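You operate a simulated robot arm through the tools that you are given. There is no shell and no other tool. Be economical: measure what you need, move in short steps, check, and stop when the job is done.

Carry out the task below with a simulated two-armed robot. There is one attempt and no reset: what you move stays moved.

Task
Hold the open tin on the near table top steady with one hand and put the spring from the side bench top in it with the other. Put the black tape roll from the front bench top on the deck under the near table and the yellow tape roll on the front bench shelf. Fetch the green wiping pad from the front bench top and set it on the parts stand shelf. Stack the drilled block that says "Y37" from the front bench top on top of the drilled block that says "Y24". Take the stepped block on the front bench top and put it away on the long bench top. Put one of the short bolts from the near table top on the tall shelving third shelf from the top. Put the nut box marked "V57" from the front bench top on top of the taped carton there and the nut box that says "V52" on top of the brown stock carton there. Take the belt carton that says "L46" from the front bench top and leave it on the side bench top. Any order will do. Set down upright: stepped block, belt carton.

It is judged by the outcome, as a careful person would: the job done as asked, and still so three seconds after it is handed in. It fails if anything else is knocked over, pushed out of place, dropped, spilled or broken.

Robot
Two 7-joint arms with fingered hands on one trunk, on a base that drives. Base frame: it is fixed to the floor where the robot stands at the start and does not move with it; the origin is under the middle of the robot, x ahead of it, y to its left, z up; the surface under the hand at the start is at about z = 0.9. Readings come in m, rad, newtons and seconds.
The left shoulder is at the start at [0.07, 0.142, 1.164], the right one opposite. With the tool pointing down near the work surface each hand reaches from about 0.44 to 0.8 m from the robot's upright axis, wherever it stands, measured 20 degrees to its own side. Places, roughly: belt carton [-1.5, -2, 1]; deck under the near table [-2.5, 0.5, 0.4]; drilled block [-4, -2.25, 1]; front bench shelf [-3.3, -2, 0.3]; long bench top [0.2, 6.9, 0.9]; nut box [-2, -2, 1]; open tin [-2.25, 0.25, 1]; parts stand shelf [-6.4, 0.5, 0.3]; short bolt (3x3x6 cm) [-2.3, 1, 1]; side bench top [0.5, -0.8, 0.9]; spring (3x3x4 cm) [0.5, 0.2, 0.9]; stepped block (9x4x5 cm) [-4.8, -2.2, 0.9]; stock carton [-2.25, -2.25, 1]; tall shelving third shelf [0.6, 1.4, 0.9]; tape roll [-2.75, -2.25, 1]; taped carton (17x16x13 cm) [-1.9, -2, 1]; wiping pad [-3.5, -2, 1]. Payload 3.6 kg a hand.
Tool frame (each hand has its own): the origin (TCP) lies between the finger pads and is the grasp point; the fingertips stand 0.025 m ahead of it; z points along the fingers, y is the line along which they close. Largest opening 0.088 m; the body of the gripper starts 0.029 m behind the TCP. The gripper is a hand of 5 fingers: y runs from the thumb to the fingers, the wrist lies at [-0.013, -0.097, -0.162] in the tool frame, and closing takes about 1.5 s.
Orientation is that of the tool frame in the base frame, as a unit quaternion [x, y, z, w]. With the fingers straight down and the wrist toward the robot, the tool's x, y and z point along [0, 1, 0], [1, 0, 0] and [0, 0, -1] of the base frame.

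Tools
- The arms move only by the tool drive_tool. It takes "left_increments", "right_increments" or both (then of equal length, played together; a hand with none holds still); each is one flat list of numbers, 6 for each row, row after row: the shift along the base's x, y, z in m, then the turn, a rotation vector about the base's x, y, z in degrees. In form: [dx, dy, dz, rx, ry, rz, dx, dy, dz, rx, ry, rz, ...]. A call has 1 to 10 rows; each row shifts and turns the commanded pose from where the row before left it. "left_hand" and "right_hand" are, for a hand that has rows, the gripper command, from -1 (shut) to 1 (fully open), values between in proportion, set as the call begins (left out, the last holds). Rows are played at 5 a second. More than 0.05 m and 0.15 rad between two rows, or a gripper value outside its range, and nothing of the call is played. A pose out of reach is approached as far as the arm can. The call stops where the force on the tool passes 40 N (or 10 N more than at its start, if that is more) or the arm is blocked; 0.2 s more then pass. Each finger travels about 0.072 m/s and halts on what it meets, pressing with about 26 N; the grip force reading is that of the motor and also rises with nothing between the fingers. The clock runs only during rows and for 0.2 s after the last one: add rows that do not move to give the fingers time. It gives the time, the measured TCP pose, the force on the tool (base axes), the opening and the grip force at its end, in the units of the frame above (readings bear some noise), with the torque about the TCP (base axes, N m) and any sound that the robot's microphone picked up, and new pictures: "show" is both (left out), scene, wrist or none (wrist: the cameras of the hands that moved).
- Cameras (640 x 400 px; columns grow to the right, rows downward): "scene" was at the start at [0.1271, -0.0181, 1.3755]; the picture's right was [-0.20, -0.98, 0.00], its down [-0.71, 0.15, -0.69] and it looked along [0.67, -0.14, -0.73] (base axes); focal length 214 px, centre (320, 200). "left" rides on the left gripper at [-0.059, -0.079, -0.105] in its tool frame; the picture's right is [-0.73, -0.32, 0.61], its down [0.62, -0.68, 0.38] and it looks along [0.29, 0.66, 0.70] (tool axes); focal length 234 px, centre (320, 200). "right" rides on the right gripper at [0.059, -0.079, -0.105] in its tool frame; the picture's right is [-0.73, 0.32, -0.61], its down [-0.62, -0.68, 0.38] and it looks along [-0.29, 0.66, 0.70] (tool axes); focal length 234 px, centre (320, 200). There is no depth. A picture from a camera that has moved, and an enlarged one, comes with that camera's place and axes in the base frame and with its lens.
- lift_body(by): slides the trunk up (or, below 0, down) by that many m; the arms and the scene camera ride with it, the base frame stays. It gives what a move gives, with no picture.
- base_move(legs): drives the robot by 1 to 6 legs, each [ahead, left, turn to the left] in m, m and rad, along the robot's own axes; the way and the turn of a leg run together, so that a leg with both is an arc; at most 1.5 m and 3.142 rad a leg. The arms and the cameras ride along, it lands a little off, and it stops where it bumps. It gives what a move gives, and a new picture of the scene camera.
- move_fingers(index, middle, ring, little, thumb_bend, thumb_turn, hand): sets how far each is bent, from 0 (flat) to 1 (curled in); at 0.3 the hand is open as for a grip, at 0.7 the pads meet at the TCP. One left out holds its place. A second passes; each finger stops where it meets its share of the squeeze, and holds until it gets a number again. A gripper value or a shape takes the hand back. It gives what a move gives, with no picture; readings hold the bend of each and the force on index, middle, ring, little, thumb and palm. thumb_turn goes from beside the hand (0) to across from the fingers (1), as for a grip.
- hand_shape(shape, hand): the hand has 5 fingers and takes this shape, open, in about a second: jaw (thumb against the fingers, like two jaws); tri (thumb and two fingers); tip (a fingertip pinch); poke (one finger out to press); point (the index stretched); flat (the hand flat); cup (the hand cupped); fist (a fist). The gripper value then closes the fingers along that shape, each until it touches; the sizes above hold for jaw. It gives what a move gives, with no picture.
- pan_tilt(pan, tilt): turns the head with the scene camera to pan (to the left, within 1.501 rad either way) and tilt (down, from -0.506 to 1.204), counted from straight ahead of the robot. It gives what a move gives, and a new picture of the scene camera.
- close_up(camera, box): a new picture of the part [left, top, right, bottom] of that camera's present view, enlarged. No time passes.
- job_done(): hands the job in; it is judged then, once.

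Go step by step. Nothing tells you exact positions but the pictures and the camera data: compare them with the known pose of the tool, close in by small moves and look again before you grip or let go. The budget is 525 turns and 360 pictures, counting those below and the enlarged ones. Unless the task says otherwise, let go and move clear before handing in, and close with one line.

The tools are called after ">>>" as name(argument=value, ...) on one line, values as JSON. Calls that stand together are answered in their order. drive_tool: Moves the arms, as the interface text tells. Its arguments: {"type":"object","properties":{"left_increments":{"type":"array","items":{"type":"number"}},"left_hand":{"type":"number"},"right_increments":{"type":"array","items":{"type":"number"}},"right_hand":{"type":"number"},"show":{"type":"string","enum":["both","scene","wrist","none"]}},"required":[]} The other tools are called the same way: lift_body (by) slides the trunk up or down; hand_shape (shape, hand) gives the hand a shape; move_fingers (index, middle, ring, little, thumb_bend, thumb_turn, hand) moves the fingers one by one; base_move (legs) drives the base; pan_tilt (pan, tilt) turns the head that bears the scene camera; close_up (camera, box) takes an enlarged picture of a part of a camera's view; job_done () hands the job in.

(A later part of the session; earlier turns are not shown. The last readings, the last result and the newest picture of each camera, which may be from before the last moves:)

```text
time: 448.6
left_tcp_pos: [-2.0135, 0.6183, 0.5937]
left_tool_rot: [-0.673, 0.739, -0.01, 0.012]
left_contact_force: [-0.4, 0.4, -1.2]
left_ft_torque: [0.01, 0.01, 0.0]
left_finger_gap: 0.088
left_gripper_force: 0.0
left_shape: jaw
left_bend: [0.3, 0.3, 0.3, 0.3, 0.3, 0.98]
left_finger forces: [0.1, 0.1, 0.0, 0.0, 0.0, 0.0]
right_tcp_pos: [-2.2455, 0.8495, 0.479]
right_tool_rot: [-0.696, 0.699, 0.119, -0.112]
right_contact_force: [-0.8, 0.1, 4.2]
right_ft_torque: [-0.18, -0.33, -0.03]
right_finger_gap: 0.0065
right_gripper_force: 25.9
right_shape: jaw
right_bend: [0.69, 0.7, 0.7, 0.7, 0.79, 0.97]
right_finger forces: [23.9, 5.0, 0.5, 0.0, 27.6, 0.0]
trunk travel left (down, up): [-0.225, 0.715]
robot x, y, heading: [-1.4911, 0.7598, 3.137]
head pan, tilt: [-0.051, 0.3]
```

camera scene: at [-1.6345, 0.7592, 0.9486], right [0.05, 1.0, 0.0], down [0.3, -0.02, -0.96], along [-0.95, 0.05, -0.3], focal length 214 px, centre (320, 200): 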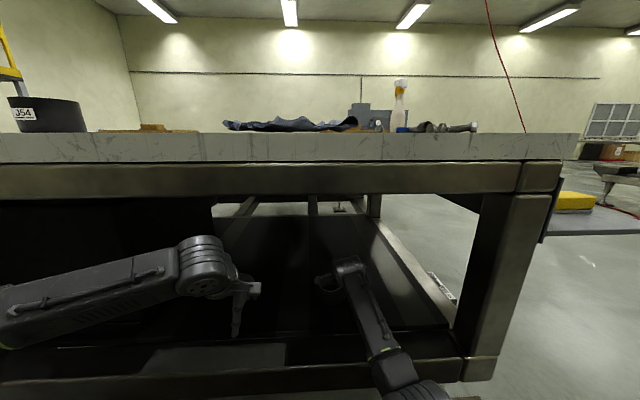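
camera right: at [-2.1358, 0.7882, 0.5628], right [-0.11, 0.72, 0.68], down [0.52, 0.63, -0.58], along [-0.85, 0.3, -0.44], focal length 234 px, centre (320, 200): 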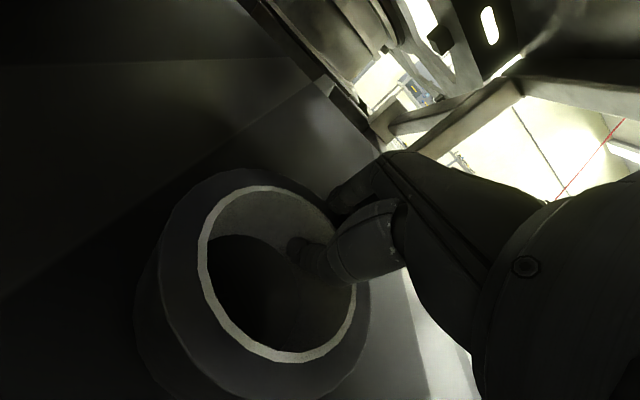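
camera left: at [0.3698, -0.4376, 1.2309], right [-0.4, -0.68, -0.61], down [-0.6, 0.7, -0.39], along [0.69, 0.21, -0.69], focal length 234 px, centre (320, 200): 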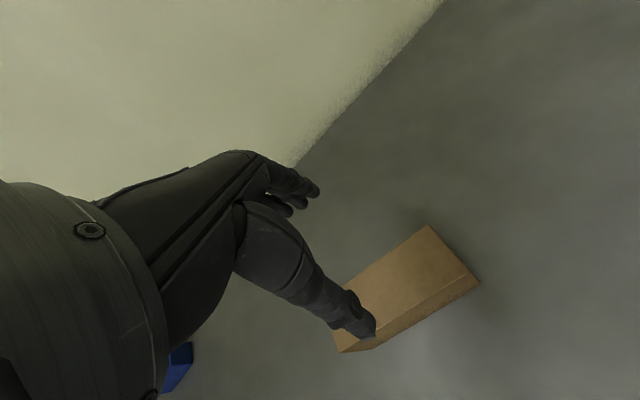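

Now I'll open and lift straight up.

>>> drive_tool(right_increments=[0, 0, -0.004, 0, 0, 0, 0, 0, 0, 0, 0, 0, 0, 0, 0, 0, 0, 0, 0, 0, 0, 0, 0, 0, 0, 0, 0, 0, 0, 0, 0, 0, 0, 0, 0, 0, 0, 0, 0.02, 0, 0, 0, 0, 0, 0.03, 0, 0, 0, 0, 0, 0.03, 0, 0, 0], right_hand=1, show="wrist")

```text
time: 450.6
left_tcp_pos: [-2.0133, 0.6182, 0.5948]
left_tool_rot: [-0.673, 0.739, -0.011, 0.012]
left_contact_force: [0.1, -0.3, -0.4]
left_ft_torque: [-0.03, -0.01, 0.01]
left_finger_gap: 0.0881
left_gripper_force: 0.2
left_shape: jaw
left_bend: [0.3, 0.3, 0.3, 0.3, 0.3, 0.98]
left_finger forces: [0.0, 0.1, 0.0, 0.1, 0.1, 0.1]
right_tcp_pos: [-2.2459, 0.8501, 0.5542]
right_tool_rot: [-0.697, 0.699, 0.118, -0.112]
right_contact_force: [-0.7, 0.0, -0.7]
right_ft_torque: [0.01, -0.01, -0.04]
right_finger_gap: 0.0874
right_gripper_force: 0.0
right_shape: jaw
right_bend: [0.3, 0.3, 0.3, 0.3, 0.3, 0.98]
right_finger forces: [0.0, 0.1, 0.0, 0.1, 0.0, 0.1]
trunk travel left (down, up): [-0.225, 0.715]
robot x, y, heading: [-1.4861, 0.7562, 3.139]
head pan, tilt: [-0.051, 0.3]
camera right: at [-2.1367, 0.7882, 0.627], right [-0.11, 0.72, 0.68], down [0.52, 0.63, -0.58], along [-0.84, 0.3, -0.45], focal length 234 px, centre (320, 200)
```

right: 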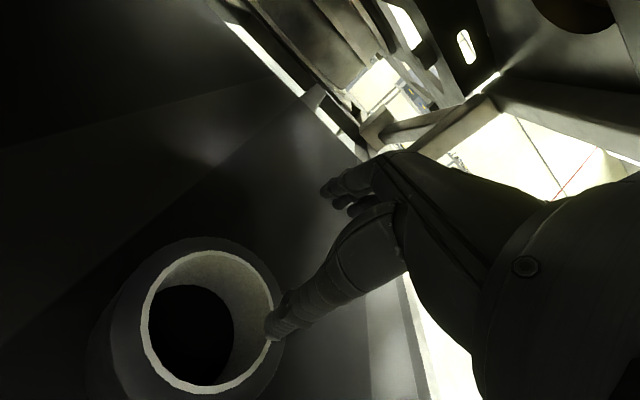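

The tape lies flat on the deck. I'll back out, raise the trunk and reset the right hand's pitch.

>>> base_move(legs=[[-0.6, 0, 0]])

>>> lift_body(by=0.4)

>>> drive_tool(right_increments=[0, 0, 0, 0, -6, 0, 0, 0, 0.02, 0, -6, 0, 0, 0, 0.04, 0, -6, 0, 0, 0, 0.04, 0, 0, 0], left_increments=[0, 0, 0.02, 0, 0, 0, 0, 0, 0.02, 0, 0, 0, 0, 0, 0.02, 0, 0, 0, 0, 0, 0.04, 0, 0, 0], show="scene")

```text
time: 454.0
left_tcp_pos: [-1.4093, 0.6159, 0.5923]
left_tool_rot: [-0.675, 0.738, -0.011, 0.013]
left_contact_force: [0.0, -0.4, -0.8]
left_ft_torque: [-0.02, 0.0, 0.02]
left_finger_gap: 0.0878
left_gripper_force: 0.1
left_shape: jaw
left_bend: [0.3, 0.3, 0.3, 0.3, 0.3, 0.98]
left_finger forces: [0.1, 0.0, 0.1, 0.1, 0.0, 0.1]
right_tcp_pos: [-1.6434, 0.8443, 0.5527]
right_tool_rot: [0.699, -0.696, -0.118, 0.113]
right_contact_force: [-0.4, -0.5, 0.4]
right_ft_torque: [0.01, 0.0, 0.03]
right_finger_gap: 0.088
right_gripper_force: 0.0
right_shape: jaw
right_bend: [0.3, 0.3, 0.3, 0.3, 0.3, 0.98]
right_finger forces: [0.1, 0.1, 0.1, 0.1, 0.0, 0.0]
trunk travel left (down, up): [-0.225, 0.715]
robot x, y, heading: [-0.8848, 0.7521, -3.139]
head pan, tilt: [-0.051, 0.3]
camera scene: at [-1.0307, 0.7576, 0.9456], right [0.05, 1.0, 0.0], down [0.3, -0.01, -0.96], along [-0.95, 0.05, -0.3], focal length 214 px, centre (320, 200)
```

scene: 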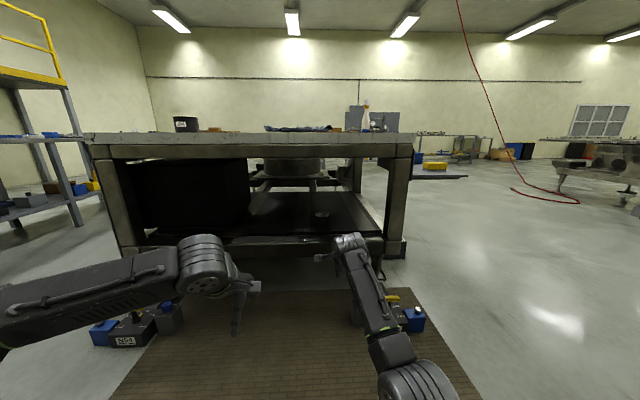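

```text
time: 457.9
left_tcp_pos: [-1.4097, 0.6152, 0.9922]
left_tool_rot: [-0.675, 0.738, -0.011, 0.013]
left_contact_force: [-0.2, 0.0, -0.4]
left_ft_torque: [-0.02, -0.01, 0.01]
left_finger_gap: 0.0878
left_gripper_force: 0.0
left_shape: jaw
left_bend: [0.3, 0.3, 0.3, 0.3, 0.3, 0.98]
left_finger forces: [0.0, 0.0, 0.1, 0.0, 0.1, 0.1]
right_tcp_pos: [-1.6429, 0.8437, 0.9526]
right_tool_rot: [0.699, -0.696, -0.118, 0.113]
right_contact_force: [0.2, -0.4, -0.2]
right_ft_torque: [0.0, 0.02, -0.03]
right_finger_gap: 0.0877
right_gripper_force: 0.1
right_shape: jaw
right_bend: [0.3, 0.3, 0.3, 0.3, 0.3, 0.98]
right_finger forces: [0.0, 0.0, 0.0, 0.0, 0.0, 0.1]
trunk travel left (down, up): [-0.625, 0.315]
robot x, y, heading: [-0.8873, 0.7526, -3.139]
head pan, tilt: [-0.051, 0.3]
```

```text
time: 458.9
left_tcp_pos: [-1.4067, 0.6135, 1.0929]
left_tool_rot: [-0.675, 0.738, -0.01, 0.012]
left_contact_force: [0.7, 0.4, 0.7]
left_ft_torque: [0.02, 0.0, -0.04]
left_finger_gap: 0.0879
left_gripper_force: 0.0
left_shape: jaw
left_bend: [0.3, 0.3, 0.3, 0.3, 0.3, 0.98]
left_finger forces: [0.0, 0.1, 0.1, 0.0, 0.1, 0.0]
right_tcp_pos: [-1.6307, 0.8449, 1.0541]
right_tool_rot: [0.709, -0.705, -0.007, 0.003]
right_contact_force: [0.1, -0.2, 0.0]
right_ft_torque: [0.02, 0.06, 0.0]
right_finger_gap: 0.0877
right_gripper_force: 0.1
right_shape: jaw
right_bend: [0.3, 0.3, 0.3, 0.3, 0.3, 0.98]
right_finger forces: [0.0, 0.0, 0.0, 0.1, 0.0, 0.0]
right hand out of reach, approached as far as the arm can: row 3, 4
trunk travel left (down, up): [-0.625, 0.315]
robot x, y, heading: [-0.8855, 0.7546, -3.14]
head pan, tilt: [-0.051, 0.3]
camera scene: at [-1.0281, 0.7581, 1.3458], right [0.05, 1.0, 0.0], down [0.29, -0.01, -0.96], along [-0.95, 0.05, -0.29], focal length 214 px, centre (320, 200)
```

scene: 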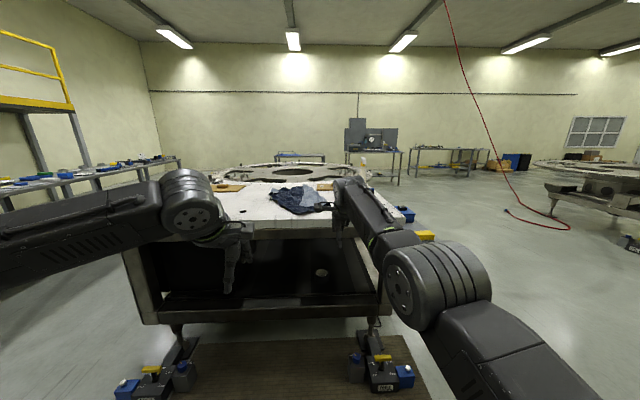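

The tape is visible on the deck. Next is the yellow tape: I'll bring the right hand in a bit and drive along the front bench to about x −3.1.

>>> drive_tool(right_increments=[0.03, 0, 0, 0, 0, 0, 0.03, 0, 0, 0, 0, 0, 0.03, 0, 0.02, 0, 0, 0, 0.03, 0, 0.03, 0, 0, 0], left_increments=[0, 0, 0, 0, 0, -3, 0, 0, 0, 0, 0, 0, 0, 0, 0, 0, 0, 0, 0, 0, 0, 0, 0, 0], show="none")

>>> base_move(legs=[[0, 1.5, 0], [0, 0.2, 0], [0, 0, 1.57], [0, -1.5, 0], [0, -0.75, 0]])

>>> pan_tilt(pan=-0.15, tilt=0.55)

```text
time: 459.9
left_tcp_pos: [-1.4084, 0.6138, 1.092]
left_tool_rot: [-0.656, 0.755, -0.01, 0.012]
left_contact_force: [0.6, 0.5, 0.4]
left_ft_torque: [0.01, -0.03, 0.02]
left_finger_gap: 0.0883
left_gripper_force: 0.1
left_shape: jaw
left_bend: [0.3, 0.3, 0.3, 0.3, 0.3, 0.98]
left_finger forces: [0.0, 0.0, 0.0, 0.0, 0.1, 0.0]
right_tcp_pos: [-1.6086, 0.8314, 1.1196]
right_tool_rot: [0.709, -0.706, -0.007, 0.002]
right_contact_force: [0.1, 0.4, -0.5]
right_ft_torque: [-0.03, 0.03, -0.01]
right_finger_gap: 0.0877
right_gripper_force: 0.1
right_shape: jaw
right_bend: [0.3, 0.3, 0.3, 0.3, 0.3, 0.98]
right_finger forces: [0.0, 0.0, 0.0, 0.0, 0.0, 0.1]
right hand out of reach, approached as far as the arm can: row 1, 2, 3, 4
trunk travel left (down, up): [-0.625, 0.315]
robot x, y, heading: [-0.8861, 0.7563, -3.138]
head pan, tilt: [-0.051, 0.3]
```

```text
time: 483.0
left_tcp_pos: [-2.968, -1.5588, 1.0918]
left_tool_rot: [0.999, -0.043, -0.002, -0.016]
left_contact_force: [0.3, -0.2, 0.4]
left_ft_torque: [0.0, -0.02, 0.01]
left_finger_gap: 0.0878
left_gripper_force: 0.1
left_shape: jaw
left_bend: [0.3, 0.3, 0.3, 0.3, 0.3, 0.98]
left_finger forces: [0.0, 0.1, 0.1, 0.0, 0.0, 0.1]
right_tcp_pos: [-3.1749, -1.7711, 1.1177]
right_tool_rot: [1.0, 0.031, -0.003, 0.006]
right_contact_force: [0.2, -0.7, -0.8]
right_ft_torque: [0.02, -0.01, 0.01]
right_finger_gap: 0.0878
right_gripper_force: 0.1
right_shape: jaw
right_bend: [0.3, 0.3, 0.3, 0.3, 0.3, 0.98]
right_finger forces: [0.2, 0.1, 0.1, 0.1, 0.0, 0.1]
trunk travel left (down, up): [-0.625, 0.315]
robot x, y, heading: [-3.1402, -1.0461, -1.513]
head pan, tilt: [-0.051, 0.3]
camera scene: at [-3.1353, -1.1895, 1.3456], right [-1.0, -0.01, 0.0], down [0.0, 0.3, -0.96], along [0.01, -0.96, -0.3], focal length 214 px, centre (320, 200)
```

scene: 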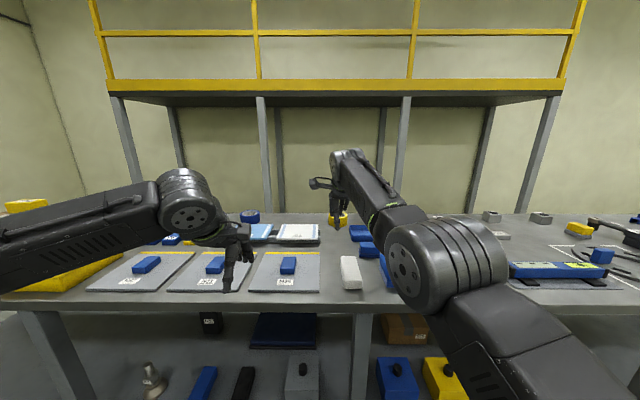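

```text
time: 483.8
left_tcp_pos: [-2.9665, -1.5589, 1.0928]
left_tool_rot: [0.999, -0.043, -0.002, -0.016]
left_contact_force: [0.0, -0.1, 0.0]
left_ft_torque: [-0.01, -0.01, -0.01]
left_finger_gap: 0.0882
left_gripper_force: 0.1
left_shape: jaw
left_bend: [0.3, 0.3, 0.3, 0.3, 0.3, 0.98]
left_finger forces: [0.1, 0.1, 0.1, 0.1, 0.0, 0.1]
right_tcp_pos: [-3.1756, -1.7706, 1.1178]
right_tool_rot: [0.999, 0.031, -0.004, 0.007]
right_contact_force: [0.6, -0.4, 1.1]
right_ft_torque: [0.0, 0.01, 0.0]
right_finger_gap: 0.0878
right_gripper_force: 0.1
right_shape: jaw
right_bend: [0.3, 0.3, 0.3, 0.3, 0.3, 0.98]
right_finger forces: [0.0, 0.0, 0.0, 0.0, 0.1, 0.0]
trunk travel left (down, up): [-0.625, 0.315]
robot x, y, heading: [-3.1342, -1.0461, -1.515]
head pan, tilt: [-0.15, 0.55]
camera scene: at [-3.1442, -1.1855, 1.3227], right [-1.0, 0.09, 0.0], down [0.05, 0.52, -0.85], along [-0.08, -0.85, -0.52], focal length 214 px, centre (320, 200)
```

scene: 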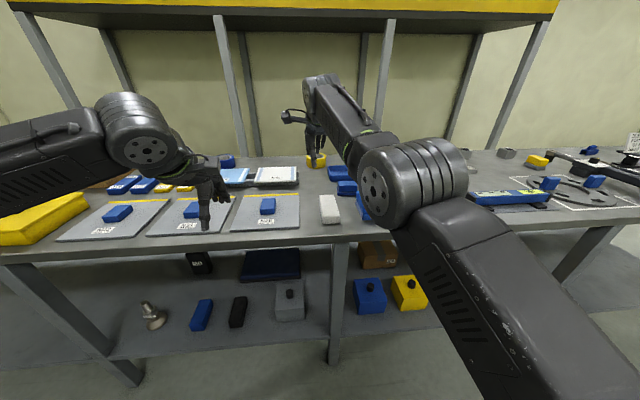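

The right arm is again pinned in the bad posture. I'll back off and reset it with the same sequence before picking anything.

>>> base_move(legs=[[-0.3, 0, -0.056]])

>>> drive_tool(right_increments=[-0.03, 0, 0.015, -8, 0, 0, -0.03, 0, 0.02, -8, 0, 0, -0.03, 0, 0.02, -8, 0, 0, -0.03, 0, 0.02, -8, 0, 0, -0.03, 0, 0.02, -8, 0, 0, -0.03, 0, 0.02, -8, 0, 0, 0, 0, 0.03, -8, 0, 0, 0, 0, 0.03, -8, 0, 0, 0, 0, 0.03, -8, 0, 0, 0, 0, 0.03, -8, 0, 0], show="none")

>>> drive_tool(right_increments=[0, 0.02, 0.04, -8, 0, 0, 0, 0.02, 0.04, -8, 0, 0, 0, 0.02, 0.03, -8, 0, 0, 0, 0.02, 0.03, -8, 0, 0, 0, 0.02, 0, 0, 0, 0, 0, 0.02, 0, 0, 0, 0], show="none")

>>> drive_tool(right_increments=[-0.015, 0.037, -0.01, 0, 0, 0, -0.015, 0.037, -0.01, 0, 0, 0, -0.015, 0.037, -0.01, 0, 0, 0, -0.015, 0.037, -0.01, 0, 0, 0, -0.015, 0.037, -0.01, 0, 0, 0, -0.015, 0.037, -0.01, 0, 0, 0, -0.015, 0.037, -0.01, 0, 0, 0, -0.015, 0.03, -0.01, 0, 0, 0], show="none")

```text
time: 485.8
left_tcp_pos: [-3.0056, -1.2709, 1.091]
left_tool_rot: [0.997, -0.071, -0.001, -0.016]
left_contact_force: [1.2, 0.1, 0.7]
left_ft_torque: [0.02, -0.01, 0.0]
left_finger_gap: 0.088
left_gripper_force: 0.1
left_shape: jaw
left_bend: [0.3, 0.3, 0.3, 0.3, 0.3, 0.98]
left_finger forces: [0.0, 0.1, 0.0, 0.1, 0.1, 0.0]
right_tcp_pos: [-3.2249, -1.4719, 1.1171]
right_tool_rot: [1.0, 0.001, -0.003, 0.005]
right_contact_force: [1.0, -0.5, 0.0]
right_ft_torque: [0.03, 0.03, 0.01]
right_finger_gap: 0.0877
right_gripper_force: 0.0
right_shape: jaw
right_bend: [0.3, 0.3, 0.3, 0.3, 0.3, 0.98]
right_finger forces: [0.0, 0.0, 0.0, 0.0, 0.1, 0.0]
trunk travel left (down, up): [-0.625, 0.315]
robot x, y, heading: [-3.1428, -0.7403, -1.568]
head pan, tilt: [-0.15, 0.55]
camera scene: at [-3.1607, -0.8881, 1.3225], right [-0.99, 0.15, 0.0], down [0.08, 0.52, -0.85], along [-0.13, -0.84, -0.52], focal length 214 px, centre (320, 200)
```

scene: 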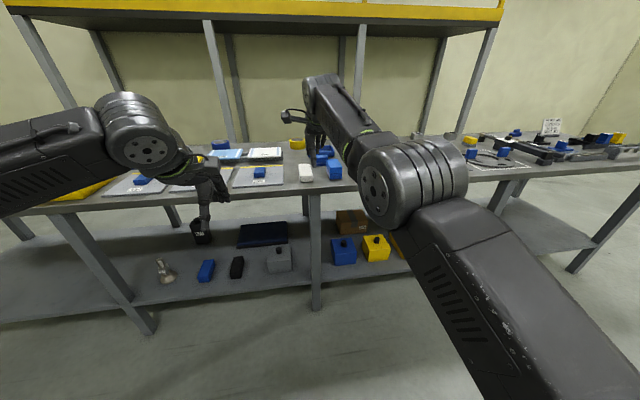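

```text
time: 488.0
left_tcp_pos: [-3.0064, -1.2706, 1.0916]
left_tool_rot: [0.997, -0.071, 0.0, -0.016]
left_contact_force: [-0.1, -0.2, 0.1]
left_ft_torque: [-0.01, -0.01, 0.01]
left_finger_gap: 0.088
left_gripper_force: 0.0
left_shape: jaw
left_bend: [0.3, 0.3, 0.3, 0.3, 0.3, 0.98]
left_finger forces: [0.0, 0.1, 0.0, 0.1, 0.0, 0.0]
right_tcp_pos: [-3.3972, -1.547, 1.3813]
right_tool_rot: [0.765, 0.0, -0.004, 0.644]
right_contact_force: [-1.0, 0.3, 0.2]
right_ft_torque: [0.03, 0.01, -0.01]
right_finger_gap: 0.0878
right_gripper_force: 0.1
right_shape: jaw
right_bend: [0.3, 0.3, 0.3, 0.3, 0.3, 0.98]
right_finger forces: [0.1, 0.0, 0.0, 0.1, 0.0, 0.0]
right hand out of reach, approached as far as the arm can: row 1, 2, 3, 4, 5, 6, 9, 10
trunk travel left (down, up): [-0.625, 0.315]
robot x, y, heading: [-3.1457, -0.7469, -1.565]
head pan, tilt: [-0.15, 0.55]
```

```text
time: 489.4
left_tcp_pos: [-3.0066, -1.2704, 1.092]
left_tool_rot: [0.997, -0.071, 0.0, -0.017]
left_contact_force: [-0.1, 0.6, 0.8]
left_ft_torque: [0.01, -0.01, -0.04]
left_finger_gap: 0.088
left_gripper_force: 0.1
left_shape: jaw
left_bend: [0.3, 0.3, 0.3, 0.3, 0.3, 0.98]
left_finger forces: [0.0, 0.1, 0.0, 0.0, 0.0, 0.0]
right_tcp_pos: [-3.4037, -1.4426, 1.5464]
right_tool_rot: [0.554, -0.002, -0.002, 0.832]
right_contact_force: [0.0, -1.0, 0.8]
right_ft_torque: [0.04, 0.03, 0.0]
right_finger_gap: 0.0878
right_gripper_force: 0.0
right_shape: jaw
right_bend: [0.3, 0.3, 0.3, 0.3, 0.3, 0.98]
right_finger forces: [0.0, 0.1, 0.0, 0.1, 0.1, 0.0]
right hand out of reach, approached as far as the arm can: row 3, 4, 5, 6
trunk travel left (down, up): [-0.625, 0.315]
robot x, y, heading: [-3.1447, -0.7491, -1.574]
head pan, tilt: [-0.15, 0.55]
```

```text
time: 491.2
left_tcp_pos: [-3.0063, -1.2696, 1.0934]
left_tool_rot: [0.997, -0.072, 0.0, -0.015]
left_contact_force: [-0.6, 0.5, -0.4]
left_ft_torque: [0.02, 0.0, -0.05]
left_finger_gap: 0.0881
left_gripper_force: 0.2
left_shape: jaw
left_bend: [0.3, 0.3, 0.3, 0.3, 0.3, 0.98]
left_finger forces: [0.0, 0.1, 0.0, 0.0, 0.1, 0.0]
right_tcp_pos: [-3.5875, -1.3403, 1.6011]
right_tool_rot: [0.554, -0.002, -0.002, 0.833]
right_contact_force: [-0.4, 0.1, 0.5]
right_ft_torque: [-0.04, 0.01, -0.02]
right_finger_gap: 0.0876
right_gripper_force: 0.1
right_shape: jaw
right_bend: [0.3, 0.3, 0.3, 0.3, 0.3, 0.98]
right_finger forces: [0.0, 0.0, 0.0, 0.0, 0.1, 0.0]
right hand out of reach, approached as far as the arm can: row 1, 2, 3, 4, 5, 6, 7, 8
trunk travel left (down, up): [-0.625, 0.315]
robot x, y, heading: [-3.1479, -0.7488, -1.571]
head pan, tilt: [-0.15, 0.55]
```

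Still at full stretch and too high; I'll bring it lower and nearer.

>>> drive_tool(right_increments=[0.01, 0.02, -0.04, 0, 0, 0, 0.01, 0.02, -0.04, 0, 0, 0, 0.01, 0.02, -0.04, 0, 0, 0, 0.01, 0.02, -0.04, 0, 0, 0, 0, 0.0, -0.045, 0, 0, 0, 0, 0.0, -0.045, 0, 0, 0, 0, 0.0, -0.045, 0, 0, 0], show="none")

>>> drive_tool(right_increments=[0, -0.01, -0.045, 6, 0, 0, 0, -0.01, -0.045, 6, 0, 0, 0, -0.01, -0.04, 6, 0, 0, 0, -0.01, -0.04, 6, 0, 0, 0, -0.01, -0.04, 6, 0, 0, 0, -0.01, -0.04, 6, 0, 0, 0, -0.01, -0.04, 6, 0, 0], show="none")

```text
time: 492.8
left_tcp_pos: [-3.0076, -1.2721, 1.0922]
left_tool_rot: [0.997, -0.071, 0.002, -0.017]
left_contact_force: [-1.1, 0.7, 0.0]
left_ft_torque: [0.02, -0.03, 0.02]
left_finger_gap: 0.088
left_gripper_force: 0.0
left_shape: jaw
left_bend: [0.3, 0.3, 0.3, 0.3, 0.3, 0.98]
left_finger forces: [0.0, 0.1, 0.0, 0.0, 0.0, 0.0]
right_tcp_pos: [-3.6428, -1.4224, 1.4087]
right_tool_rot: [0.554, -0.004, -0.004, 0.832]
right_contact_force: [-0.7, -0.3, -0.3]
right_ft_torque: [0.03, -0.01, 0.01]
right_finger_gap: 0.088
right_gripper_force: 0.0
right_shape: jaw
right_bend: [0.3, 0.3, 0.3, 0.3, 0.3, 0.98]
right_finger forces: [0.1, 0.0, 0.0, 0.1, 0.1, 0.1]
right hand out of reach, approached as far as the arm can: row 1, 2, 3, 4, 5, 6, 7
trunk travel left (down, up): [-0.625, 0.315]
robot x, y, heading: [-3.1481, -0.748, -1.572]
head pan, tilt: [-0.15, 0.55]
```

```text
time: 494.4
left_tcp_pos: [-3.0058, -1.2713, 1.092]
left_tool_rot: [0.997, -0.072, -0.001, -0.017]
left_contact_force: [-1.1, 0.8, -0.1]
left_ft_torque: [0.0, 0.01, 0.0]
left_finger_gap: 0.088
left_gripper_force: 0.1
left_shape: jaw
left_bend: [0.3, 0.3, 0.3, 0.3, 0.3, 0.98]
left_finger forces: [0.2, 0.0, 0.1, 0.0, 0.1, 0.0]
right_tcp_pos: [-3.6547, -1.5154, 1.1258]
right_tool_rot: [0.816, -0.001, -0.004, 0.578]
right_contact_force: [0.2, -0.9, 0.1]
right_ft_torque: [0.01, -0.03, 0.02]
right_finger_gap: 0.0879
right_gripper_force: 0.0
right_shape: jaw
right_bend: [0.3, 0.3, 0.3, 0.3, 0.3, 0.98]
right_finger forces: [0.1, 0.0, 0.0, 0.0, 0.0, 0.0]
right hand out of reach, approached as far as the arm can: row 1, 2, 3, 4, 7
trunk travel left (down, up): [-0.625, 0.315]
robot x, y, heading: [-3.1419, -0.7477, -1.57]
head pan, tilt: [-0.15, 0.55]
```

I'll look at the right arm's posture before continuing.

>>> pan_tilt(pan=-0.6, tilt=0.5)

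```text
time: 495.3
left_tcp_pos: [-3.0061, -1.2704, 1.0918]
left_tool_rot: [0.997, -0.072, 0.0, -0.017]
left_contact_force: [-0.3, 1.0, 0.0]
left_ft_torque: [0.0, 0.01, 0.0]
left_finger_gap: 0.0879
left_gripper_force: 0.1
left_shape: jaw
left_bend: [0.3, 0.3, 0.3, 0.3, 0.3, 0.98]
left_finger forces: [0.1, 0.0, 0.0, 0.1, 0.0, 0.0]
right_tcp_pos: [-3.655, -1.5159, 1.1283]
right_tool_rot: [0.816, -0.001, -0.003, 0.579]
right_contact_force: [-0.6, -0.4, -0.4]
right_ft_torque: [0.06, 0.0, 0.0]
right_finger_gap: 0.0877
right_gripper_force: 0.1
right_shape: jaw
right_bend: [0.3, 0.3, 0.3, 0.3, 0.3, 0.98]
right_finger forces: [0.1, 0.0, 0.1, 0.0, 0.1, 0.0]
trunk travel left (down, up): [-0.625, 0.315]
robot x, y, heading: [-3.1426, -0.7435, -1.571]
head pan, tilt: [-0.6, 0.499]
camera scene: at [-3.1989, -0.8743, 1.3272], right [-0.83, 0.56, 0.0], down [0.27, 0.4, -0.88], along [-0.5, -0.72, -0.48], focal length 214 px, centre (320, 200)
```

scene: 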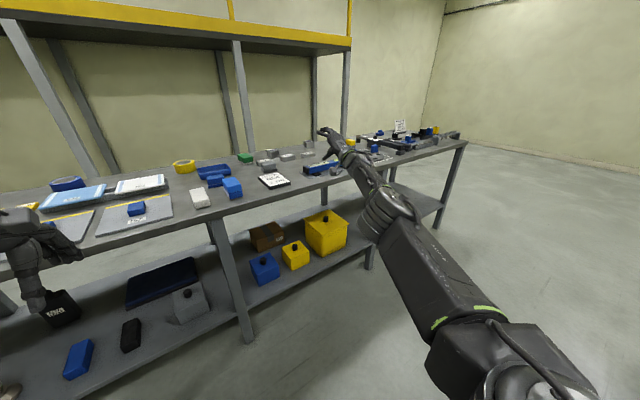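

The arm is nearly straight. I'll bring the hand to moderate height with fingers up, nearer the midline, then fold it in.

>>> drive_tool(right_increments=[0.03, 0, 0.02, -8, 0, 0, 0.03, 0, 0.02, -8, 0, 0, 0.03, 0, 0.02, -8, 0, 0, 0.03, 0, 0.02, -8, 0, 0, 0.03, 0, 0.02, -4, 0, 0, 0.03, 0, 0, 0, 0, 0, 0.03, 0, 0, 0, 0, 0], show="none")

>>> drive_tool(right_increments=[-0.01, 0.037, -0.005, 0, 0, 0, -0.01, 0.037, -0.005, 0, 0, 0, -0.01, 0.037, -0.005, 0, 0, 0, -0.01, 0.037, -0.005, 0, 0, 0, -0.01, 0.037, -0.005, 0, 0, 0, -0.01, 0.037, -0.005, 0, 0, 0, -0.01, 0.037, -0.005, 0, 0, 0], show="none")

```text
time: 496.9
left_tcp_pos: [-3.0054, -1.2717, 1.0922]
left_tool_rot: [0.997, -0.072, 0.0, -0.016]
left_contact_force: [0.2, 0.8, -0.4]
left_ft_torque: [0.0, 0.0, 0.01]
left_finger_gap: 0.0882
left_gripper_force: 0.0
left_shape: jaw
left_bend: [0.3, 0.3, 0.3, 0.3, 0.3, 0.98]
left_finger forces: [0.1, 0.0, 0.0, 0.0, 0.0, 0.0]
right_tcp_pos: [-3.4526, -1.534, 1.2293]
right_tool_rot: [0.597, -0.002, -0.004, 0.802]
right_contact_force: [-0.2, 0.9, 0.2]
right_ft_torque: [0.02, 0.02, -0.03]
right_finger_gap: 0.0879
right_gripper_force: 0.0
right_shape: jaw
right_bend: [0.3, 0.3, 0.3, 0.3, 0.3, 0.98]
right_finger forces: [0.0, 0.0, 0.0, 0.0, 0.1, 0.0]
right hand out of reach, approached as far as the arm can: row 1, 2, 4, 6, 7
trunk travel left (down, up): [-0.625, 0.315]
robot x, y, heading: [-3.1464, -0.7465, -1.575]
head pan, tilt: [-0.6, 0.499]
```

```text
time: 498.5
left_tcp_pos: [-3.0059, -1.2705, 1.0924]
left_tool_rot: [0.997, -0.071, 0.0, -0.017]
left_contact_force: [0.7, 0.6, 0.0]
left_ft_torque: [0.02, 0.0, 0.0]
left_finger_gap: 0.088
left_gripper_force: 0.0
left_shape: jaw
left_bend: [0.3, 0.3, 0.3, 0.3, 0.3, 0.98]
left_finger forces: [0.0, 0.1, 0.0, 0.1, 0.0, 0.0]
right_tcp_pos: [-3.5873, -1.4899, 1.1827]
right_tool_rot: [0.596, -0.002, -0.003, 0.803]
right_contact_force: [-0.2, -0.9, 0.3]
right_ft_torque: [0.01, 0.01, 0.04]
right_finger_gap: 0.0876
right_gripper_force: 0.1
right_shape: jaw
right_bend: [0.3, 0.3, 0.3, 0.3, 0.3, 0.98]
right_finger forces: [0.1, 0.0, 0.0, 0.0, 0.0, 0.0]
right hand out of reach, approached as far as the arm can: row 1, 2, 3, 4, 5, 6, 7
trunk travel left (down, up): [-0.625, 0.315]
robot x, y, heading: [-3.1445, -0.7472, -1.569]
head pan, tilt: [-0.6, 0.499]
```

It won't fold this way. I'll try folding upward, bringing the hand up and back.

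>>> drive_tool(right_increments=[0.01, 0.02, 0.04, 0, 0, 0, 0.01, 0.02, 0.04, 0, 0, 0, 0.01, 0.025, 0.035, 0, 0, 0, 0.01, 0.03, 0.03, 0, 0, 0, 0, 0.035, 0.02, 0, 0, 0, 0, 0.04, 0.01, 0, 0, 0, 0, 0.04, 0, 0, 0, 0, 0, 0.04, 0, 0, 0, 0, 0, 0.04, -0.01, 0, 0, 0], show="scene")

```text
time: 500.5
left_tcp_pos: [-3.0073, -1.2695, 1.0922]
left_tool_rot: [0.997, -0.072, 0.001, -0.016]
left_contact_force: [0.3, -0.2, 0.3]
left_ft_torque: [0.02, -0.01, -0.02]
left_finger_gap: 0.0881
left_gripper_force: 0.0
left_shape: jaw
left_bend: [0.3, 0.3, 0.3, 0.3, 0.3, 0.98]
left_finger forces: [0.0, 0.0, 0.2, 0.0, 0.1, 0.0]
right_tcp_pos: [-3.6639, -1.4196, 1.4036]
right_tool_rot: [0.597, -0.003, -0.004, 0.802]
right_contact_force: [-0.5, 0.5, 0.6]
right_ft_torque: [-0.01, 0.0, 0.05]
right_finger_gap: 0.0879
right_gripper_force: 0.1
right_shape: jaw
right_bend: [0.3, 0.3, 0.3, 0.3, 0.3, 0.98]
right_finger forces: [0.0, 0.0, 0.0, 0.0, 0.0, 0.1]
right hand out of reach, approached as far as the arm can: row 1, 2, 3, 4, 5, 6, 7, 8, 9
trunk travel left (down, up): [-0.625, 0.315]
robot x, y, heading: [-3.1472, -0.7509, -1.573]
head pan, tilt: [-0.6, 0.499]
camera scene: at [-3.1997, -0.8738, 1.3272], right [-0.82, 0.57, 0.0], down [0.27, 0.39, -0.88], along [-0.5, -0.72, -0.48], focal length 214 px, centre (320, 200)
```

scene: 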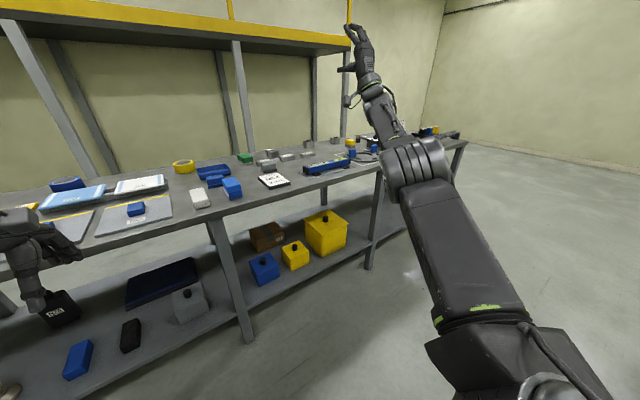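

I'll move the straight arm to the centre line first, as it was when this worked before, and then fold.

>>> drive_tool(right_increments=[0.04, -0.01, -0.02, 0, 0, 0, 0.04, -0.01, -0.02, 0, 0, 0, 0.04, -0.01, -0.02, 0, 0, 0, 0.04, -0.01, -0.02, 0, 0, 0, 0.04, -0.01, -0.02, 0, 0, 0, 0.04, -0.01, -0.02, 0, 0, 0, 0.04, -0.01, -0.02, 0, 0, 0, 0.04, -0.01, -0.02, 0, 0, 0, 0.04, 0, 0, 0, 0, 0, 0.02, 0, 0, 0, 0, 0], show="none")

>>> drive_tool(right_increments=[-0.015, 0.037, -0.01, 0, 0, 0, -0.015, 0.037, -0.01, 0, 0, 0, -0.015, 0.037, -0.01, 0, 0, 0, -0.015, 0.037, -0.01, 0, 0, 0, -0.015, 0.037, -0.01, 0, 0, 0, -0.015, 0.037, -0.01, 0, 0, 0, -0.015, 0.037, -0.01, 0, 0, 0], show="none")

```text
time: 502.7
left_tcp_pos: [-3.0055, -1.2717, 1.0926]
left_tool_rot: [0.997, -0.071, 0.0, -0.017]
left_contact_force: [0.0, 0.1, -0.2]
left_ft_torque: [-0.01, -0.04, -0.01]
left_finger_gap: 0.0879
left_gripper_force: 0.1
left_shape: jaw
left_bend: [0.3, 0.3, 0.3, 0.3, 0.3, 0.98]
left_finger forces: [0.0, 0.0, 0.0, 0.1, 0.0, 0.1]
right_tcp_pos: [-3.3062, -1.5438, 1.2531]
right_tool_rot: [0.598, -0.002, -0.004, 0.802]
right_contact_force: [-0.2, 0.4, -0.4]
right_ft_torque: [-0.01, 0.01, 0.0]
right_finger_gap: 0.0876
right_gripper_force: 0.1
right_shape: jaw
right_bend: [0.3, 0.3, 0.3, 0.3, 0.3, 0.98]
right_finger forces: [0.0, 0.0, 0.0, 0.0, 0.0, 0.0]
right hand out of reach, approached as far as the arm can: row 1, 2, 3, 4, 5, 8
trunk travel left (down, up): [-0.625, 0.315]
robot x, y, heading: [-3.1457, -0.7471, -1.563]
head pan, tilt: [-0.6, 0.499]
```

```text
time: 504.3
left_tcp_pos: [-3.0064, -1.27, 1.0926]
left_tool_rot: [0.997, -0.071, 0.0, -0.016]
left_contact_force: [1.1, 0.9, -0.3]
left_ft_torque: [0.0, -0.01, -0.03]
left_finger_gap: 0.088
left_gripper_force: 0.1
left_shape: jaw
left_bend: [0.3, 0.3, 0.3, 0.3, 0.3, 0.98]
left_finger forces: [0.0, 0.0, 0.0, 0.0, 0.0, 0.0]
right_tcp_pos: [-3.4093, -1.287, 1.1841]
right_tool_rot: [0.597, -0.002, -0.002, 0.802]
right_contact_force: [-0.9, 1.1, 0.5]
right_ft_torque: [-0.01, -0.01, 0.0]
right_finger_gap: 0.0878
right_gripper_force: 0.0
right_shape: jaw
right_bend: [0.3, 0.3, 0.3, 0.3, 0.3, 0.98]
right_finger forces: [0.0, 0.1, 0.1, 0.0, 0.1, 0.0]
trunk travel left (down, up): [-0.625, 0.315]
robot x, y, heading: [-3.1474, -0.7522, -1.572]
head pan, tilt: [-0.6, 0.499]
```

It folded. Now I'll lower with fingers forward and then pitch down.

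>>> drive_tool(right_increments=[0, -0.01, -0.04, 6, 0, 0, 0, -0.01, -0.04, 6, 0, 0, 0, -0.01, -0.04, 6, 0, 0, 0, -0.01, -0.04, 6, 0, 0, 0, -0.01, -0.04, 6, 0, 0, 0, -0.01, -0.04, 4, 0, 0, 0, -0.01, -0.04, 0, 0, 0, 0, -0.01, -0.04, 0, 0, 0, 0, -0.01, -0.04, 0, 0, 0], show="none")

>>> drive_tool(right_increments=[0, 0, -0.01, 8, 0, 0, 0, 0, -0.01, 8, 0, 0, 0, 0, -0.01, 8, 0, 0, 0, 0, -0.01, 8, 0, 0, 0, 0, -0.01, 8, 0, 0, 0, 0, -0.01, 8, 0, 0, 0, 0, 0, 8, 0, 0, 0, 0, 0, 8, 0, 0, 0, 0, 0, 8, 0, 0, 0, 0, 0.02, 1, 0, 0], show="none")

>>> drive_tool(right_increments=[0.02, 0, 0.04, 0, 0, 0, 0.02, 0, 0.04, 0, 0, 0, 0.02, 0, 0.04, 0, 0, 0, 0.02, 0, 0.04, 0, 0, 0, 0, -0.02, 0.04, 0, 0, 0, 0, -0.02, 0.04, 0, 0, 0, 0, -0.02, 0.03, 0, 0, 0], show="none")

```text
time: 506.3
left_tcp_pos: [-3.0054, -1.2709, 1.0917]
left_tool_rot: [0.997, -0.072, -0.001, -0.017]
left_contact_force: [-0.5, 0.7, 0.3]
left_ft_torque: [0.0, 0.0, 0.0]
left_finger_gap: 0.0879
left_gripper_force: 0.1
left_shape: jaw
left_bend: [0.3, 0.3, 0.3, 0.3, 0.3, 0.98]
left_finger forces: [0.0, 0.0, 0.0, 0.0, 0.1, 0.1]
right_tcp_pos: [-3.4092, -1.3755, 0.8202]
right_tool_rot: [0.805, -0.001, -0.003, 0.593]
right_contact_force: [-0.7, -0.4, -0.1]
right_ft_torque: [-0.01, -0.02, -0.01]
right_finger_gap: 0.088
right_gripper_force: 0.0
right_shape: jaw
right_bend: [0.3, 0.3, 0.3, 0.3, 0.3, 0.98]
right_finger forces: [0.0, 0.0, 0.0, 0.0, 0.1, 0.0]
trunk travel left (down, up): [-0.625, 0.315]
robot x, y, heading: [-3.1443, -0.7482, -1.571]
head pan, tilt: [-0.6, 0.499]
```

```text
time: 508.5
left_tcp_pos: [-3.0064, -1.2709, 1.0924]
left_tool_rot: [0.997, -0.072, 0.0, -0.015]
left_contact_force: [0.1, -0.4, -0.3]
left_ft_torque: [-0.01, 0.0, -0.02]
left_finger_gap: 0.088
left_gripper_force: 0.0
left_shape: jaw
left_bend: [0.3, 0.3, 0.3, 0.3, 0.3, 0.98]
left_finger forces: [0.0, 0.0, 0.0, 0.1, 0.1, 0.0]
right_tcp_pos: [-3.4084, -1.3749, 0.7817]
right_tool_rot: [1.0, 0.002, -0.003, -0.004]
right_contact_force: [0.2, 0.0, -0.4]
right_ft_torque: [0.01, -0.01, 0.0]
right_finger_gap: 0.0877
right_gripper_force: 0.0
right_shape: jaw
right_bend: [0.3, 0.3, 0.3, 0.3, 0.3, 0.98]
right_finger forces: [0.0, 0.1, 0.1, 0.0, 0.0, 0.0]
trunk travel left (down, up): [-0.625, 0.315]
robot x, y, heading: [-3.1476, -0.7447, -1.568]
head pan, tilt: [-0.6, 0.499]
```

```text
time: 510.1
left_tcp_pos: [-3.0053, -1.2703, 1.0916]
left_tool_rot: [0.997, -0.072, 0.001, -0.017]
left_contact_force: [-0.2, 0.4, 0.7]
left_ft_torque: [-0.01, 0.01, 0.01]
left_finger_gap: 0.0879
left_gripper_force: 0.1
left_shape: jaw
left_bend: [0.3, 0.3, 0.3, 0.3, 0.3, 0.98]
left_finger forces: [0.1, 0.0, 0.1, 0.1, 0.1, 0.1]
right_tcp_pos: [-3.3282, -1.4351, 1.0528]
right_tool_rot: [1.0, 0.001, -0.004, -0.003]
right_contact_force: [-0.1, 0.0, 0.0]
right_ft_torque: [0.01, 0.0, 0.05]
right_finger_gap: 0.088
right_gripper_force: 0.1
right_shape: jaw
right_bend: [0.3, 0.3, 0.3, 0.3, 0.3, 0.98]
right_finger forces: [0.0, 0.0, 0.0, 0.0, 0.0, 0.0]
trunk travel left (down, up): [-0.625, 0.315]
robot x, y, heading: [-3.1488, -0.744, -1.57]
head pan, tilt: [-0.6, 0.499]
```

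The right arm is reset. I'll drive up to the bench at the yellow tape.

>>> base_move(legs=[[0, 0.05, 0], [0.62, 0, 0]])

>>> pan_tilt(pan=-0.1, tilt=0.7)

>>> close_up(camera="scene", box=[260, 120, 460, 260])

```text
time: 514.2
left_tcp_pos: [-2.962, -1.8968, 1.0921]
left_tool_rot: [0.997, -0.076, 0.0, -0.017]
left_contact_force: [0.6, -0.4, -0.2]
left_ft_torque: [-0.02, 0.0, -0.03]
left_finger_gap: 0.0881
left_gripper_force: 0.2
left_shape: jaw
left_bend: [0.3, 0.3, 0.3, 0.3, 0.3, 0.98]
left_finger forces: [0.0, 0.0, 0.1, 0.0, 0.0, 0.1]
right_tcp_pos: [-3.2879, -2.059, 1.0528]
right_tool_rot: [1.0, -0.002, -0.004, -0.002]
right_contact_force: [0.4, -0.9, -0.2]
right_ft_torque: [0.02, -0.04, 0.0]
right_finger_gap: 0.0878
right_gripper_force: 0.1
right_shape: jaw
right_bend: [0.3, 0.3, 0.3, 0.3, 0.3, 0.98]
right_finger forces: [0.0, 0.0, 0.0, 0.1, 0.1, 0.0]
trunk travel left (down, up): [-0.625, 0.315]
robot x, y, heading: [-3.0984, -1.3761, -1.579]
head pan, tilt: [-0.6, 0.499]
camera scene: at [-3.1519, -1.4994, 1.3272], right [-0.82, 0.57, 0.0], down [0.27, 0.39, -0.88], along [-0.5, -0.72, -0.48], focal length 214 px, centre (320, 200)
```

scene: 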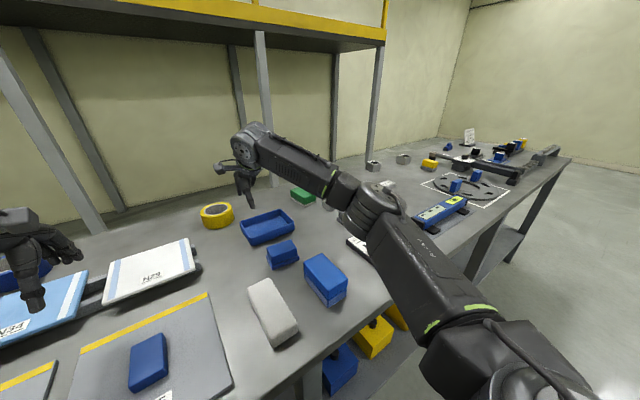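

```text
time: 515.1
left_tcp_pos: [-2.9626, -1.8975, 1.093]
left_tool_rot: [0.997, -0.076, -0.001, -0.017]
left_contact_force: [-0.4, -0.2, -0.1]
left_ft_torque: [-0.01, -0.02, -0.01]
left_finger_gap: 0.0879
left_gripper_force: 0.0
left_shape: jaw
left_bend: [0.3, 0.3, 0.3, 0.3, 0.3, 0.98]
left_finger forces: [0.0, 0.0, 0.1, 0.1, 0.1, 0.1]
right_tcp_pos: [-3.2873, -2.0593, 1.0518]
right_tool_rot: [1.0, -0.003, -0.004, -0.003]
right_contact_force: [-0.3, 0.0, 0.3]
right_ft_torque: [0.0, -0.04, 0.0]
right_finger_gap: 0.0881
right_gripper_force: 0.1
right_shape: jaw
right_bend: [0.3, 0.3, 0.3, 0.3, 0.3, 0.98]
right_finger forces: [0.1, 0.1, 0.0, 0.1, 0.0, 0.0]
trunk travel left (down, up): [-0.625, 0.315]
robot x, y, heading: [-3.0951, -1.3707, -1.579]
head pan, tilt: [-0.099, 0.7]
camera scene: at [-3.1091, -1.5091, 1.3095], right [-0.99, 0.11, 0.0], down [0.07, 0.64, -0.77], along [-0.08, -0.76, -0.64], focal length 214 px, centre (320, 200)
```

scene: 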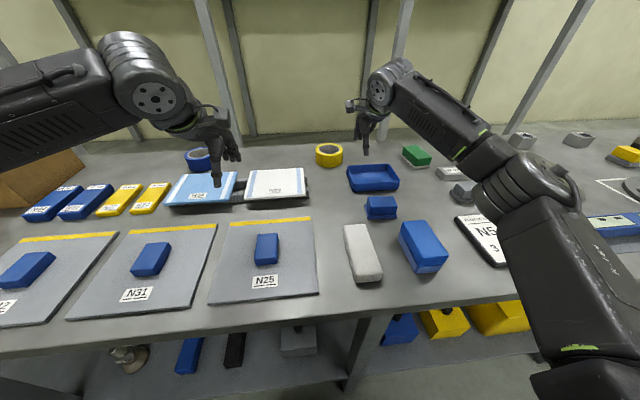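

```text
2.86 times, centred on (360, 190) of scene
camera zoom: at [-3.1091, -1.5091, 1.3095], right [-0.99, 0.11, 0.0], down [0.07, 0.64, -0.77], along [-0.08, -0.76, -0.64], focal length 613 px, centre (206, 229)
```

zoom: 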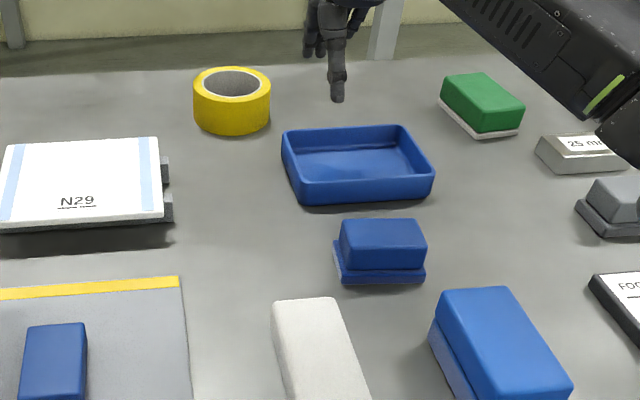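

The yellow tape's hole is at (−3.218, −2.233) and its near side is free. I'll edge forward, use the thumb-and-two-finger shape, pitch the hand, and hover over the near wall.

>>> base_move(legs=[[0.055, 0, 0]])

>>> hand_shape(hand="right", shape="tri")

>>> drive_tool(right_increments=[0.02, -0.01, 0, -6, 0, 0, 0.02, -0.02, 0, -6, 0, 0, 0.02, -0.02, 0, -6, 0, 0, 0.02, -0.02, -0.01, 0, 0, 0, 0, -0.01, -0.02, 0, 0, 0], show="wrist")

```text
time: 516.0
left_tcp_pos: [-2.9625, -1.9517, 1.0927]
left_tool_rot: [0.997, -0.075, 0.0, -0.015]
left_contact_force: [0.3, -0.5, -0.8]
left_ft_torque: [-0.02, 0.01, -0.01]
left_finger_gap: 0.0881
left_gripper_force: 0.1
left_shape: jaw
left_bend: [0.3, 0.3, 0.3, 0.3, 0.3, 0.98]
left_finger forces: [0.1, 0.0, 0.1, 0.0, 0.2, 0.0]
right_tcp_pos: [-3.2877, -2.1141, 1.0521]
right_tool_rot: [1.0, -0.003, -0.003, -0.003]
right_contact_force: [-0.1, -0.6, -0.7]
right_ft_torque: [-0.01, -0.01, 0.01]
right_finger_gap: 0.088
right_gripper_force: 0.2
right_shape: jaw
right_bend: [0.3, 0.3, 0.3, 0.3, 0.3, 0.98]
right_finger forces: [0.0, 0.0, 0.0, 0.0, 0.0, 0.1]
trunk travel left (down, up): [-0.625, 0.315]
robot x, y, heading: [-3.0976, -1.4272, -1.578]
head pan, tilt: [-0.099, 0.7]
camera scene: at [-3.1092, -1.563, 1.3096], right [-0.99, 0.11, 0.0], down [0.07, 0.64, -0.77], along [-0.08, -0.76, -0.64], focal length 214 px, centre (320, 200)
```

scene: 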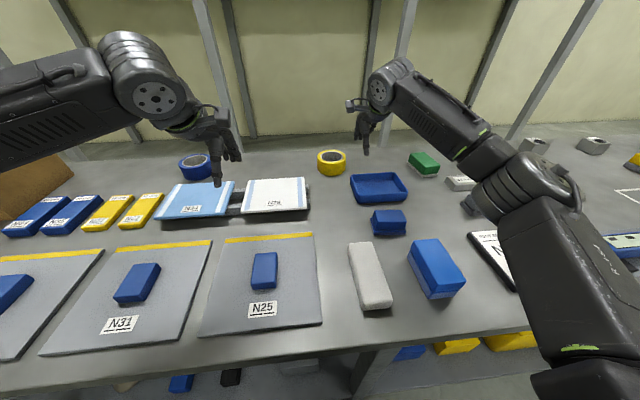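

```text
time: 517.0
left_tcp_pos: [-2.9627, -1.9506, 1.0925]
left_tool_rot: [0.997, -0.075, -0.001, -0.015]
left_contact_force: [-0.2, 0.9, 0.3]
left_ft_torque: [0.02, 0.01, 0.01]
left_finger_gap: 0.088
left_gripper_force: 0.3
left_shape: jaw
left_bend: [0.3, 0.3, 0.3, 0.3, 0.3, 0.98]
left_finger forces: [0.0, 0.1, 0.0, 0.1, 0.0, 0.0]
right_tcp_pos: [-3.286, -2.1135, 1.0535]
right_tool_rot: [1.0, -0.003, -0.004, -0.002]
right_contact_force: [1.2, 0.6, 0.4]
right_ft_torque: [0.01, 0.01, 0.03]
right_finger_gap: 0.0881
right_gripper_force: 0.0
right_shape: tri
right_bend: [0.3, 0.3, 0.99, 0.99, 0.3, 0.98]
right_finger forces: [0.0, 0.1, 0.0, 0.1, 0.1, 0.1]
trunk travel left (down, up): [-0.625, 0.315]
robot x, y, heading: [-3.099, -1.4254, -1.576]
head pan, tilt: [-0.099, 0.7]
```

```text
time: 518.1
left_tcp_pos: [-2.9632, -1.9523, 1.0914]
left_tool_rot: [0.997, -0.074, 0.0, -0.017]
left_contact_force: [-0.9, 0.0, -0.2]
left_ft_torque: [0.02, 0.0, 0.01]
left_finger_gap: 0.088
left_gripper_force: 0.0
left_shape: jaw
left_bend: [0.3, 0.3, 0.3, 0.3, 0.3, 0.98]
left_finger forces: [0.1, 0.0, 0.0, 0.1, 0.0, 0.0]
right_tcp_pos: [-3.2064, -2.1917, 1.0211]
right_tool_rot: [0.988, -0.003, -0.003, 0.154]
right_contact_force: [0.2, -0.3, -0.2]
right_ft_torque: [0.03, -0.01, -0.01]
right_finger_gap: 0.0879
right_gripper_force: 0.1
right_shape: tri
right_bend: [0.3, 0.3, 0.99, 0.99, 0.3, 0.98]
right_finger forces: [0.0, 0.0, 0.1, 0.1, 0.0, 0.0]
trunk travel left (down, up): [-0.625, 0.315]
robot x, y, heading: [-3.1006, -1.4266, -1.581]
head pan, tilt: [-0.099, 0.7]
camera right: at [-3.1466, -2.0871, 1.0967], right [-0.72, -0.12, 0.68], down [-0.62, 0.54, -0.57], along [-0.3, -0.83, -0.46], focal length 234 px, centre (320, 200)
```

right: 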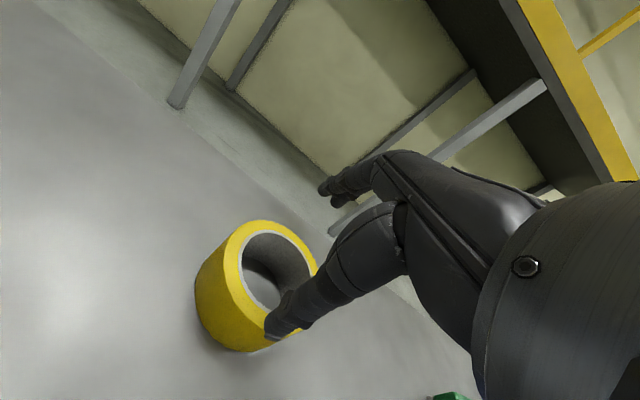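

The hole centre reads (−3.219, −2.22), so the near wall is at y ≈ −2.18. I'll adjust and descend astride it.

>>> drive_tool(right_increments=[0, 0.01, -0.03, 0, 0, 0, 0, 0, -0.025, 0, 0, 0, 0, 0, -0.015, 0, 0, 0, 0, 0, -0.006, 0, 0, 0], show="wrist")

```text
time: 519.4
left_tcp_pos: [-2.9572, -1.9377, 1.1015]
left_tool_rot: [0.997, -0.076, -0.004, -0.008]
left_contact_force: [-0.7, 0.9, 0.1]
left_ft_torque: [0.0, 0.0, 0.0]
left_finger_gap: 0.0881
left_gripper_force: 0.2
left_shape: jaw
left_bend: [0.3, 0.3, 0.3, 0.3, 0.3, 0.98]
left_finger forces: [0.0, 0.1, 0.0, 0.0, 0.1, 0.1]
right_tcp_pos: [-3.2046, -2.1768, 0.9874]
right_tool_rot: [0.984, -0.005, -0.007, 0.18]
right_contact_force: [0.0, 0.0, 0.2]
right_ft_torque: [0.01, 0.0, 0.01]
right_finger_gap: 0.0878
right_gripper_force: 0.1
right_shape: tri
right_bend: [0.3, 0.3, 0.99, 0.99, 0.3, 0.98]
right_finger forces: [0.1, 0.1, 0.0, 0.0, 0.1, 0.1]
trunk travel left (down, up): [-0.625, 0.315]
robot x, y, heading: [-3.0976, -1.4303, -1.578]
head pan, tilt: [-0.099, 0.7]
stopped in row 4 (right hand): the arm was blocked; the commanded pose is now the measured one
camera right: at [-3.1431, -2.0675, 1.0569], right [-0.72, -0.08, 0.69], down [-0.62, 0.51, -0.59], along [-0.31, -0.86, -0.41], focal length 234 px, centre (320, 200)
```

right: 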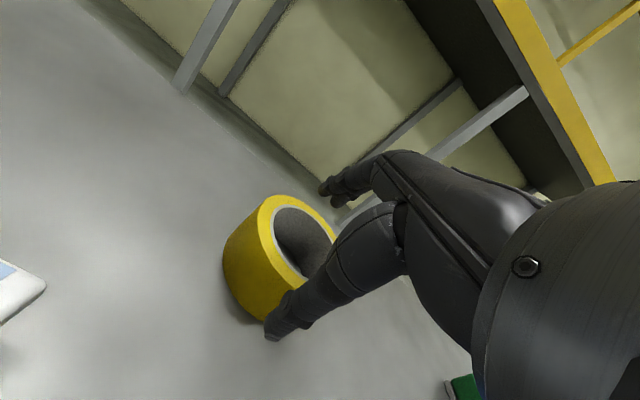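

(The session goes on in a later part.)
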